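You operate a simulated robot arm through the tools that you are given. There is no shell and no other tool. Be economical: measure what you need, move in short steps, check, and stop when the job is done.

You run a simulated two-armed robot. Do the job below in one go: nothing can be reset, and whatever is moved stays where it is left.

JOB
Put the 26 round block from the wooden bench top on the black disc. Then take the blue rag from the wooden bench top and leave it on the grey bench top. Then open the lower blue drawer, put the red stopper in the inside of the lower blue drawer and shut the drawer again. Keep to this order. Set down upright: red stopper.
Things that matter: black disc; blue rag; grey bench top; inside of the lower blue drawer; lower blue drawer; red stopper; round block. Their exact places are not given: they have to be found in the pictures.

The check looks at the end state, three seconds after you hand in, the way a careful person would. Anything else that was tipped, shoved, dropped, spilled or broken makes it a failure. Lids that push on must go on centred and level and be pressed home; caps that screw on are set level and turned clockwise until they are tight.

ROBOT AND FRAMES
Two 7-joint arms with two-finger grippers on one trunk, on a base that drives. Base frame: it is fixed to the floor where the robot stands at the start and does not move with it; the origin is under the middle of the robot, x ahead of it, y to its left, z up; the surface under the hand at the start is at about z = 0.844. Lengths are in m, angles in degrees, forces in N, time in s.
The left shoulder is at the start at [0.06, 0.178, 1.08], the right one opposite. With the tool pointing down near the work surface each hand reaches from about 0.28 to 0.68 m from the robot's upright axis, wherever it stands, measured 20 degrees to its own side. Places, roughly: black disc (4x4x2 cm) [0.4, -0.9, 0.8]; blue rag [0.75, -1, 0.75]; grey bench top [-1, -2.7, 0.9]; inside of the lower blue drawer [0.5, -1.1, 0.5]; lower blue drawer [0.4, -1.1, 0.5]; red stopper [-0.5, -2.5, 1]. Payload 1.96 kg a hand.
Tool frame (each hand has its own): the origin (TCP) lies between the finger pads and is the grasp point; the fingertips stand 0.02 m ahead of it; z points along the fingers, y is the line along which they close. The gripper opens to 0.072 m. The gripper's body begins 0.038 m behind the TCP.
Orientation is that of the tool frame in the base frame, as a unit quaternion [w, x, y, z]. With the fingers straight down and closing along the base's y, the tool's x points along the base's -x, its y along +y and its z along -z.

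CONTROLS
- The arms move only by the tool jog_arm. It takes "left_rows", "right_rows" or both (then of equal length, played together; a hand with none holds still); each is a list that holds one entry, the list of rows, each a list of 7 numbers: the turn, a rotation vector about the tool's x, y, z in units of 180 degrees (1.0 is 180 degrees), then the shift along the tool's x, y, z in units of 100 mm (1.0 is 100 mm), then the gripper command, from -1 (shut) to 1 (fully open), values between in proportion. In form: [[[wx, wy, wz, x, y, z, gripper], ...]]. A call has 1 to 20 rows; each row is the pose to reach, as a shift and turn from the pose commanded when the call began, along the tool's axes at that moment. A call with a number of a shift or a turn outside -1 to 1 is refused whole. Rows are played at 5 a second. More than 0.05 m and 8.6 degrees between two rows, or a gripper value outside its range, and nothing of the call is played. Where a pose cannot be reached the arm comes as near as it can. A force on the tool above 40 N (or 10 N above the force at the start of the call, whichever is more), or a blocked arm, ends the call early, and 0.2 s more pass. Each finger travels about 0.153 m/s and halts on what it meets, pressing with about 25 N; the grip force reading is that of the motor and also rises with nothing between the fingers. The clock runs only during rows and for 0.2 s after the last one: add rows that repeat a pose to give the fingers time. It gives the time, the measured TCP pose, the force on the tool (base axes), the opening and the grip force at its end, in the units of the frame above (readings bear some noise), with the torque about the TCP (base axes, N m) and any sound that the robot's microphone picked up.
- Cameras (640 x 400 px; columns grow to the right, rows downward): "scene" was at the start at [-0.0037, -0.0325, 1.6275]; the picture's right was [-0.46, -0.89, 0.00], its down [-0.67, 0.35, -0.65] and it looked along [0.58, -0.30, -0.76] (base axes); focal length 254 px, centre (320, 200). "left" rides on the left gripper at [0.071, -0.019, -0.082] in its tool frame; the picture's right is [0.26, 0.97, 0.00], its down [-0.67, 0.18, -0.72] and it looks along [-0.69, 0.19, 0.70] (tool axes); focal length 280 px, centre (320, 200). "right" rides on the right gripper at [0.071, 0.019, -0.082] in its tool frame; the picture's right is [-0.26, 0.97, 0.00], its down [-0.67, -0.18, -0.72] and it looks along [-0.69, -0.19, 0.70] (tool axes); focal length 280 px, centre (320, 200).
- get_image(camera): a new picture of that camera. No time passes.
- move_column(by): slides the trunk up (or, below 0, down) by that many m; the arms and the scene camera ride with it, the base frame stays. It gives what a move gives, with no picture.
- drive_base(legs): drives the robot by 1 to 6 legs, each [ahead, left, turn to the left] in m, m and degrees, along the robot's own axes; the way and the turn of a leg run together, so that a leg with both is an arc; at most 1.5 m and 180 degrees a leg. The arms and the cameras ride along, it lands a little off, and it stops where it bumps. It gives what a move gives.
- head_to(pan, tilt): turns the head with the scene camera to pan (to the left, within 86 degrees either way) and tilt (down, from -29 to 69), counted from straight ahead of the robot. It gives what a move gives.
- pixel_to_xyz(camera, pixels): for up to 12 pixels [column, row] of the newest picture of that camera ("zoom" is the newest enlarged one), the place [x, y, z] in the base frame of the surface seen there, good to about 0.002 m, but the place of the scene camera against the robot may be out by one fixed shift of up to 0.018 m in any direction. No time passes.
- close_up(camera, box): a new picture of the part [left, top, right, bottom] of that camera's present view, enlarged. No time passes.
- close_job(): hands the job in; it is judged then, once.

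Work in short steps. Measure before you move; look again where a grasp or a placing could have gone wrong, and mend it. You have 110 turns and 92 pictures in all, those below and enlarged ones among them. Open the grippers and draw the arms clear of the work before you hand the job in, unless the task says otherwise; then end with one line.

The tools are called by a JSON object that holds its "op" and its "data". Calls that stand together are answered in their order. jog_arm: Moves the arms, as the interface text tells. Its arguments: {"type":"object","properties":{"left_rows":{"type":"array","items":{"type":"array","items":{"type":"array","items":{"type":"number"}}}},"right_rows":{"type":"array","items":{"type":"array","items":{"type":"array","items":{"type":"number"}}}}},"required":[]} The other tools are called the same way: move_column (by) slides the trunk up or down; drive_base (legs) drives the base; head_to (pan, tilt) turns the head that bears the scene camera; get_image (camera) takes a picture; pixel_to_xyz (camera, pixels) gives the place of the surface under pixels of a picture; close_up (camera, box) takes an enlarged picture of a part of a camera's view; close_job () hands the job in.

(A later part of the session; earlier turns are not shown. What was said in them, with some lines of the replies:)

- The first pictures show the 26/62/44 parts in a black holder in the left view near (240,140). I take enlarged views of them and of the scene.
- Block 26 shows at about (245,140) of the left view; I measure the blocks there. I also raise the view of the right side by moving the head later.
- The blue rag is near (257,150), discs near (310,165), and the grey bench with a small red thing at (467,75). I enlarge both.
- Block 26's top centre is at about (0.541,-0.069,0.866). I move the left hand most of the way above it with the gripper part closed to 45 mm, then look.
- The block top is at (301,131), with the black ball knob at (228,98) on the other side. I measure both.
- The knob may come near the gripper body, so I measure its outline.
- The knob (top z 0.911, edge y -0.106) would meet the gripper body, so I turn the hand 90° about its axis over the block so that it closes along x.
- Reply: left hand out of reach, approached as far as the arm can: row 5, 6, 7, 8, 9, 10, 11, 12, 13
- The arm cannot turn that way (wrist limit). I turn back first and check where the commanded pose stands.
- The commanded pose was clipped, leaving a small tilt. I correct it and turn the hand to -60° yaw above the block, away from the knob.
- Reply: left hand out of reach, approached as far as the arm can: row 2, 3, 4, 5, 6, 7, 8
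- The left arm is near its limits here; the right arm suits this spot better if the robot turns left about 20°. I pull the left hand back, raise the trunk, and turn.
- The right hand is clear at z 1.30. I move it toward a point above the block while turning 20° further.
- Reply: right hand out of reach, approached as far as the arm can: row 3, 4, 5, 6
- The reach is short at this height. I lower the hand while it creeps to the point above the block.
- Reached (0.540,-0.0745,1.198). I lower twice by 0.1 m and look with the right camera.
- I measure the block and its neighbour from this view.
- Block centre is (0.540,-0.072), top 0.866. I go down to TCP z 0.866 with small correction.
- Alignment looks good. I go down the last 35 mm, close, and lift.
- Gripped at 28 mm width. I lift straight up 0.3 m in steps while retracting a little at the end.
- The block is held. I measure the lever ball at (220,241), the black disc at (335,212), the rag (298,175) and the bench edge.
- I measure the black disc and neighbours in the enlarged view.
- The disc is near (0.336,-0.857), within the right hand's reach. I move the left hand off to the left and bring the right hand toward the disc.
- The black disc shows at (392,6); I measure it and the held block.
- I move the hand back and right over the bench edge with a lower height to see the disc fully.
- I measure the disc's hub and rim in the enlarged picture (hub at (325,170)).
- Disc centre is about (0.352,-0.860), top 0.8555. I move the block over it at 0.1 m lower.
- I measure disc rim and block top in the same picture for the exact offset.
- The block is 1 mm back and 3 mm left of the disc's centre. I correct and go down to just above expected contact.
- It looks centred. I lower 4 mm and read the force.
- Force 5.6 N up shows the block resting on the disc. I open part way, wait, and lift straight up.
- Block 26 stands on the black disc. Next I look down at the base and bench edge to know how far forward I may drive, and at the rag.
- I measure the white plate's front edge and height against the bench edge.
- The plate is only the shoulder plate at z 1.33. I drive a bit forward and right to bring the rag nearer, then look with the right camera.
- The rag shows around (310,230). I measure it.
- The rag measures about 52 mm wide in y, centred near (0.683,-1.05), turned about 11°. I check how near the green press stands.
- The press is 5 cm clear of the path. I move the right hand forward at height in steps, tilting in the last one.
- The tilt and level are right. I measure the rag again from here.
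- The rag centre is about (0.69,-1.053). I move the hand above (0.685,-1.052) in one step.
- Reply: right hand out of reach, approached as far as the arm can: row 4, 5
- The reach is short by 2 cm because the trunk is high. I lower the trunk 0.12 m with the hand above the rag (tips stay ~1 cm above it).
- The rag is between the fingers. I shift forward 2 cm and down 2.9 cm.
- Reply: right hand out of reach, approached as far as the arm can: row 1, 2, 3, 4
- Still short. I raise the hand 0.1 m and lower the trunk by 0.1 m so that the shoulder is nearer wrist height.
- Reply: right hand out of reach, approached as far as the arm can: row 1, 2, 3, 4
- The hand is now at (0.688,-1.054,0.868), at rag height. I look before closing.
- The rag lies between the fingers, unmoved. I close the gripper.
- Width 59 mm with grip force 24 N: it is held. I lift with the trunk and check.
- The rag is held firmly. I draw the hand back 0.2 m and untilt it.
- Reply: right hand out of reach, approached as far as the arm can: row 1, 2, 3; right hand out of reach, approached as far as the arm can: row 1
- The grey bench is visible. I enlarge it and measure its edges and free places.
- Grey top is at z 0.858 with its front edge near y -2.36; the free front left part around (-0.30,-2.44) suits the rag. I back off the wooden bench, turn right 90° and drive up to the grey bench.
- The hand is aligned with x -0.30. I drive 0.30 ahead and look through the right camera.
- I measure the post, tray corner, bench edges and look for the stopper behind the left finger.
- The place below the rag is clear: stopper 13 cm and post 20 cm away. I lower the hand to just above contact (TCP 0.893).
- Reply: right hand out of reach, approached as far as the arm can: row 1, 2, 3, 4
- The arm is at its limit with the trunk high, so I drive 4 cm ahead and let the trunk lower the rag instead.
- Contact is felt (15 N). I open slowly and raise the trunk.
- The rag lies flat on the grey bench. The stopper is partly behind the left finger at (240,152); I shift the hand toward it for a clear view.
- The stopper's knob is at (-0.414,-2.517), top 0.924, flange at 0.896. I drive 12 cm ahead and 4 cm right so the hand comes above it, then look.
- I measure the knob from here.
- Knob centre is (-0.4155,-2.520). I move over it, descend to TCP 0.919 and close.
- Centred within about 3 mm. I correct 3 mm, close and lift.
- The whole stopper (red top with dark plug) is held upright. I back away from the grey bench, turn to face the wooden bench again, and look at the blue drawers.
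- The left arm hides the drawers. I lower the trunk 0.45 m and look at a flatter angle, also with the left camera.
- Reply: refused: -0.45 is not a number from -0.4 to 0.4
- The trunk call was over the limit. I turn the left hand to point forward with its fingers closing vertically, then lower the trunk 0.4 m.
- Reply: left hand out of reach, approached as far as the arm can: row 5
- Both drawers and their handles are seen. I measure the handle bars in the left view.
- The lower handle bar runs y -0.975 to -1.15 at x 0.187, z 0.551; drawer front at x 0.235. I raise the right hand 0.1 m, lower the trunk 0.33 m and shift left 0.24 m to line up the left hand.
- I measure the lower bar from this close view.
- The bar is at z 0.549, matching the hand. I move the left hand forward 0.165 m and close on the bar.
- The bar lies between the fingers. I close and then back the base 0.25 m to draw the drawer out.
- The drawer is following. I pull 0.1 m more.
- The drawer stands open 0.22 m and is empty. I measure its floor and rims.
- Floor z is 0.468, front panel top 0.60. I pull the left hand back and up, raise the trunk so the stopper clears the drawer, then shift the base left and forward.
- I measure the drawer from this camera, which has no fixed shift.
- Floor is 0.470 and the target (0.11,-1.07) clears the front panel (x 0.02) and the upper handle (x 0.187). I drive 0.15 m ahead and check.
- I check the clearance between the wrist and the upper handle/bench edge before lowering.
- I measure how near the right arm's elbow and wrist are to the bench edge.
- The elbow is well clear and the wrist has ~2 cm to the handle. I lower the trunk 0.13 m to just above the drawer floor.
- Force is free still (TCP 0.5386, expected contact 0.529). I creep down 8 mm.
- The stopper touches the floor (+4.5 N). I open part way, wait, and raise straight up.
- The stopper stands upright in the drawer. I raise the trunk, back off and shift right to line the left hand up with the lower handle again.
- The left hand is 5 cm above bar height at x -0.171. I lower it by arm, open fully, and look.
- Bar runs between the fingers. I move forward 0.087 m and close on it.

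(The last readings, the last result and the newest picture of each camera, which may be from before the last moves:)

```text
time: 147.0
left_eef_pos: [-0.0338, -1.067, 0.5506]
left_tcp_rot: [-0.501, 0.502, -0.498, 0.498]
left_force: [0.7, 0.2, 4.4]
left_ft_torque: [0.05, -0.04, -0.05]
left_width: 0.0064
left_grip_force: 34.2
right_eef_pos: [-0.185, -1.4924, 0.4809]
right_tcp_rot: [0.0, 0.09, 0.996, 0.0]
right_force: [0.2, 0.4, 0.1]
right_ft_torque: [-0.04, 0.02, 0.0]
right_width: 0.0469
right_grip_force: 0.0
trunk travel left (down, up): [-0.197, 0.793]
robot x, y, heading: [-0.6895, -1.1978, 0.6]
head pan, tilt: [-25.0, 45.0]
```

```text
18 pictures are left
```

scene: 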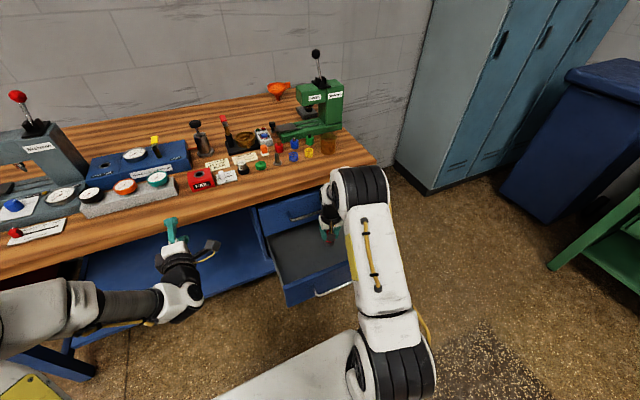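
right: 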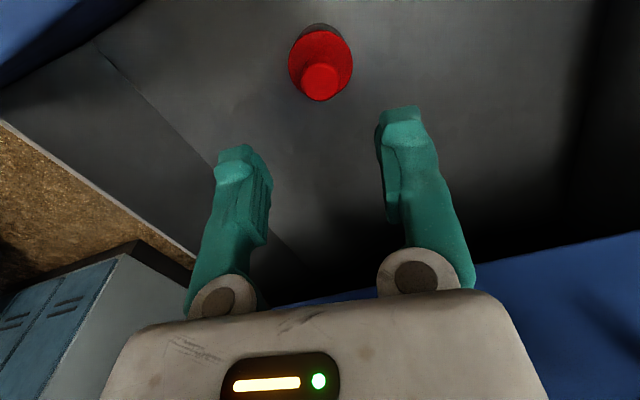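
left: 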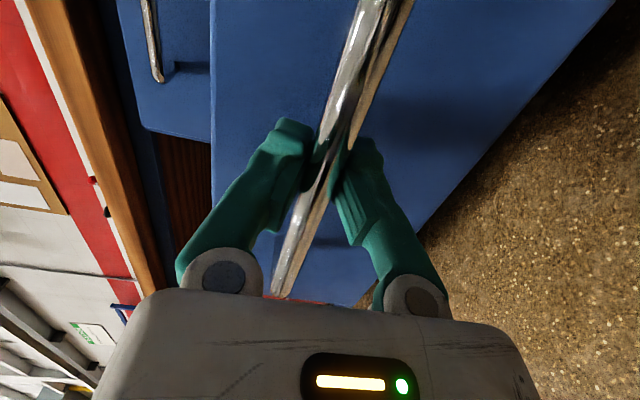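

The bar is gripped. I push by driving forward in gentle legs of 0.1 m.

{"op": "drive_base", "data": {"legs": [[0.1, 0, 0], [0.1, 0, 0]]}}

{"op": "jog_arm", "data": {"left_rows": [[[0, 0, 0, 0, 0, 0.1, -1], [0, 0, 0, 0, 0, 0.2, -1], [0, 0, 0, 0, 0, 0.25, -1], [0, 0, 0, 0, 0, 0.27, -1], [0, 0, 0, 0, 0, 0.27, -1]]]}}

{"op": "get_image", "data": {"camera": "scene"}}

```text
time: 148.9
left_eef_pos: [0.1658, -1.0683, 0.5491]
left_tcp_rot: [-0.501, 0.502, -0.499, 0.498]
left_force: [-0.1, -33.3, 5.7]
left_ft_torque: [0.02, -0.05, -0.14]
left_width: 0.0064
left_grip_force: 35.0
right_eef_pos: [0.0158, -1.4884, 0.4797]
right_tcp_rot: [0.001, 0.089, 0.996, 0.002]
right_force: [-0.6, 0.2, 1.2]
right_ft_torque: [0.04, 0.01, 0.0]
right_width: 0.047
right_grip_force: 0.1
trunk travel left (down, up): [-0.197, 0.793]
robot x, y, heading: [-0.4868, -1.1956, 0.8]
head pan, tilt: [-25.0, 45.0]
```

```text
time: 150.1
left_eef_pos: [0.1921, -1.066, 0.5484]
left_tcp_rot: [-0.501, 0.501, -0.498, 0.499]
left_force: [-18.7, -7.4, 3.9]
left_ft_torque: [0.02, -0.05, -0.03]
left_width: 0.0062
left_grip_force: 34.2
right_eef_pos: [0.015, -1.4893, 0.4816]
right_tcp_rot: [0.001, 0.089, 0.996, 0.001]
right_force: [-0.4, -0.1, -0.4]
right_ft_torque: [0.0, -0.01, 0.01]
right_width: 0.0467
right_grip_force: 0.0
trunk travel left (down, up): [-0.197, 0.793]
robot x, y, heading: [-0.4859, -1.201, 0.8]
head pan, tilt: [-25.0, 45.0]
```

```text
17 pictures are left
```

scene: 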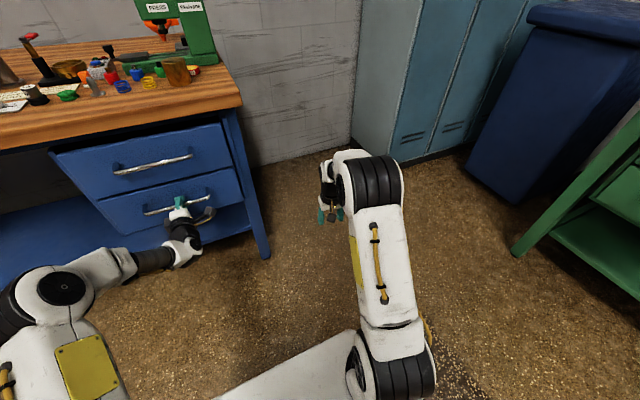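

The 19 N resisting force and the picture show the drawer shut. I release, back the left hand out, and check.

{"op": "jog_arm", "data": {"left_rows": [[[0, 0, 0, 0, 0, 0, -0.2], [0, 0, 0, 0, 0, 0, 0.6], [0, 0, 0, 0, 0, 0, 1], [0, 0, 0, 0, 0, 0, 1], [0, 0, 0, 0, 0, -0.3, 1], [0, 0, 0, 0, 0, -0.6, 1], [0, 0, 0, 0, 0, -0.95, 1]]]}}

{"op": "drive_base", "data": {"legs": [[-0.25, 0, 0]]}}

{"op": "move_column", "data": {"by": 0.4}}

{"op": "head_to", "data": {"pan": 15, "tilt": 35}}

{"op": "get_image", "data": {"camera": "scene"}}

```text
time: 151.7
left_eef_pos: [0.0977, -1.0654, 0.5504]
left_tcp_rot: [-0.501, 0.502, -0.498, 0.499]
left_force: [0.1, -0.5, -0.1]
left_ft_torque: [-0.06, 0.02, 0.01]
left_width: 0.0721
left_grip_force: 0.1
right_eef_pos: [0.0157, -1.4887, 0.4801]
right_tcp_rot: [0.0, 0.089, 0.996, 0.0]
right_force: [-0.4, 0.9, -0.3]
right_ft_torque: [0.0, -0.01, 0.0]
right_width: 0.0468
right_grip_force: 0.0
trunk travel left (down, up): [-0.197, 0.793]
robot x, y, heading: [-0.4889, -1.2, 1.2]
head pan, tilt: [-25.0, 45.0]
```

```text
time: 153.5
left_eef_pos: [-0.1515, -1.0682, 0.5492]
left_tcp_rot: [-0.501, 0.502, -0.499, 0.498]
left_force: [-0.2, 0.9, 0.2]
left_ft_torque: [-0.03, 0.0, 0.01]
left_width: 0.0721
left_grip_force: 0.1
right_eef_pos: [-0.233, -1.492, 0.4804]
right_tcp_rot: [0.0, 0.087, 0.996, 0.0]
right_force: [-0.8, -0.7, 0.6]
right_ft_torque: [0.05, 0.04, -0.01]
right_width: 0.0466
right_grip_force: 0.1
trunk travel left (down, up): [-0.197, 0.793]
robot x, y, heading: [-0.7346, -1.2043, 0.8]
head pan, tilt: [-25.0, 45.0]
```

```text
time: 157.4
left_eef_pos: [-0.1511, -1.0692, 0.9491]
left_tcp_rot: [-0.501, 0.502, -0.498, 0.499]
left_force: [0.5, -0.2, -0.5]
left_ft_torque: [0.0, -0.01, -0.01]
left_width: 0.0723
left_grip_force: 0.2
right_eef_pos: [-0.2321, -1.4923, 0.8801]
right_tcp_rot: [0.0, 0.087, 0.996, 0.0]
right_force: [0.2, 1.1, 0.4]
right_ft_torque: [-0.03, 0.0, 0.03]
right_width: 0.0468
right_grip_force: 0.0
trunk travel left (down, up): [-0.597, 0.393]
robot x, y, heading: [-0.7325, -1.2018, 1.0]
head pan, tilt: [-25.0, 45.0]
```

```text
time: 158.4
left_eef_pos: [-0.151, -1.0677, 0.9482]
left_tcp_rot: [-0.501, 0.502, -0.499, 0.498]
left_force: [-0.8, -0.9, 0.5]
left_ft_torque: [0.0, -0.02, 0.0]
left_width: 0.0722
left_grip_force: 0.0
right_eef_pos: [-0.2328, -1.4911, 0.8801]
right_tcp_rot: [0.0, 0.086, 0.996, 0.0]
right_force: [-0.8, 0.5, -0.2]
right_ft_torque: [0.0, -0.02, 0.01]
right_width: 0.0468
right_grip_force: 0.1
trunk travel left (down, up): [-0.597, 0.393]
robot x, y, heading: [-0.7343, -1.2027, 0.7]
head pan, tilt: [15.0, 35.0]
```

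```text
16 pictures are left
```

scene: 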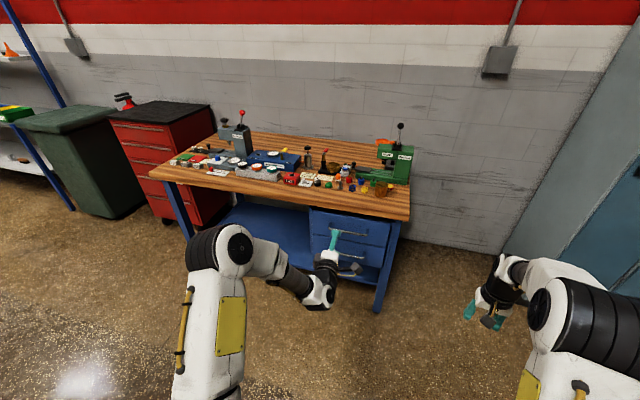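

The drawers look shut. I enlarge the bench for a last check of the block and the drawer face.

{"op": "close_up", "data": {"camera": "scene", "box": [260, 140, 420, 240]}}

{"op": "close_up", "data": {"camera": "scene", "box": [290, 195, 418, 295]}}

{"op": "pixel_to_xyz", "data": {"camera": "scene", "pixels": [[320, 225], [375, 236], [318, 252], [372, 262]]}}

{"op": "jog_arm", "data": {"right_rows": [[[0, 0, 0, 0, 0, 0, 1], [0, 0, 0, 0, 0, 0, 1]]]}}

```text
4.00 times, centred on (340, 190) of scene
```

zoom: 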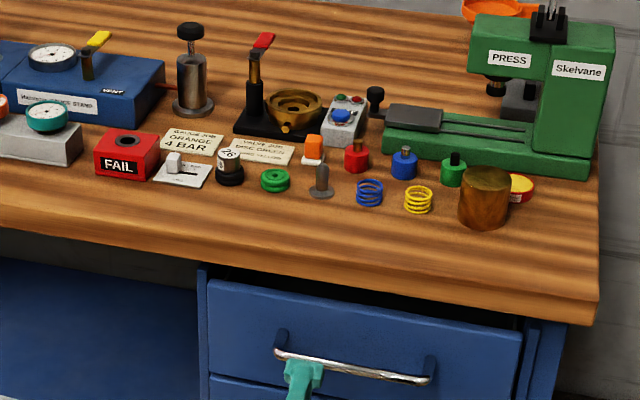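

```text
4.00 times, centred on (354, 245) of scene
```

zoom: 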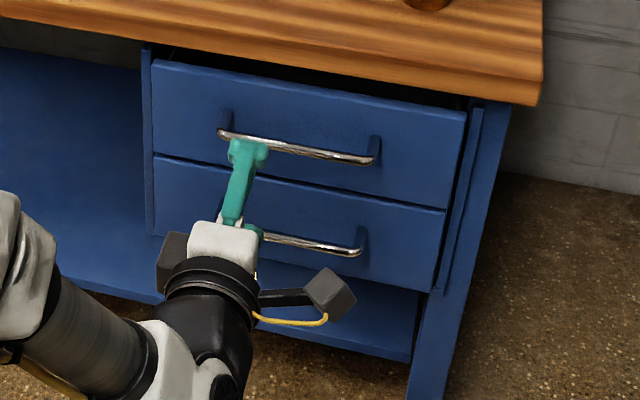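

```text
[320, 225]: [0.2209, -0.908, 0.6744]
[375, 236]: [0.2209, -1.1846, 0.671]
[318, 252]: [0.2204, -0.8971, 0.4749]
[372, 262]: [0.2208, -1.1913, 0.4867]
```

```text
time: 159.0
left_eef_pos: [-0.1518, -1.0671, 0.9497]
left_tcp_rot: [-0.501, 0.503, -0.498, 0.498]
left_force: [-0.1, -0.5, 0.3]
left_ft_torque: [0.02, 0.02, -0.02]
left_width: 0.0722
left_grip_force: 0.1
right_eef_pos: [-0.2327, -1.4924, 0.8794]
right_tcp_rot: [0.0, 0.087, 0.996, -0.001]
right_force: [0.0, 0.7, -0.1]
right_ft_torque: [0.0, 0.05, -0.01]
right_width: 0.072
right_grip_force: 0.0
trunk travel left (down, up): [-0.597, 0.393]
robot x, y, heading: [-0.7346, -1.2002, 1.1]
head pan, tilt: [15.0, 35.0]
```

Both drawer faces are flush at x 0.221, block 26 stands on the black disc, the rag is on the grey bench, and the grippers are open and clear. I hand the job in.

{"op": "close_job", "data": {}}

```text
The job is handed in.
```

The job is handed in: block 26 stands on the black disc, the blue rag lies on the grey bench top, and the red stopper was set upright in the lower blue drawer, which is shut again.
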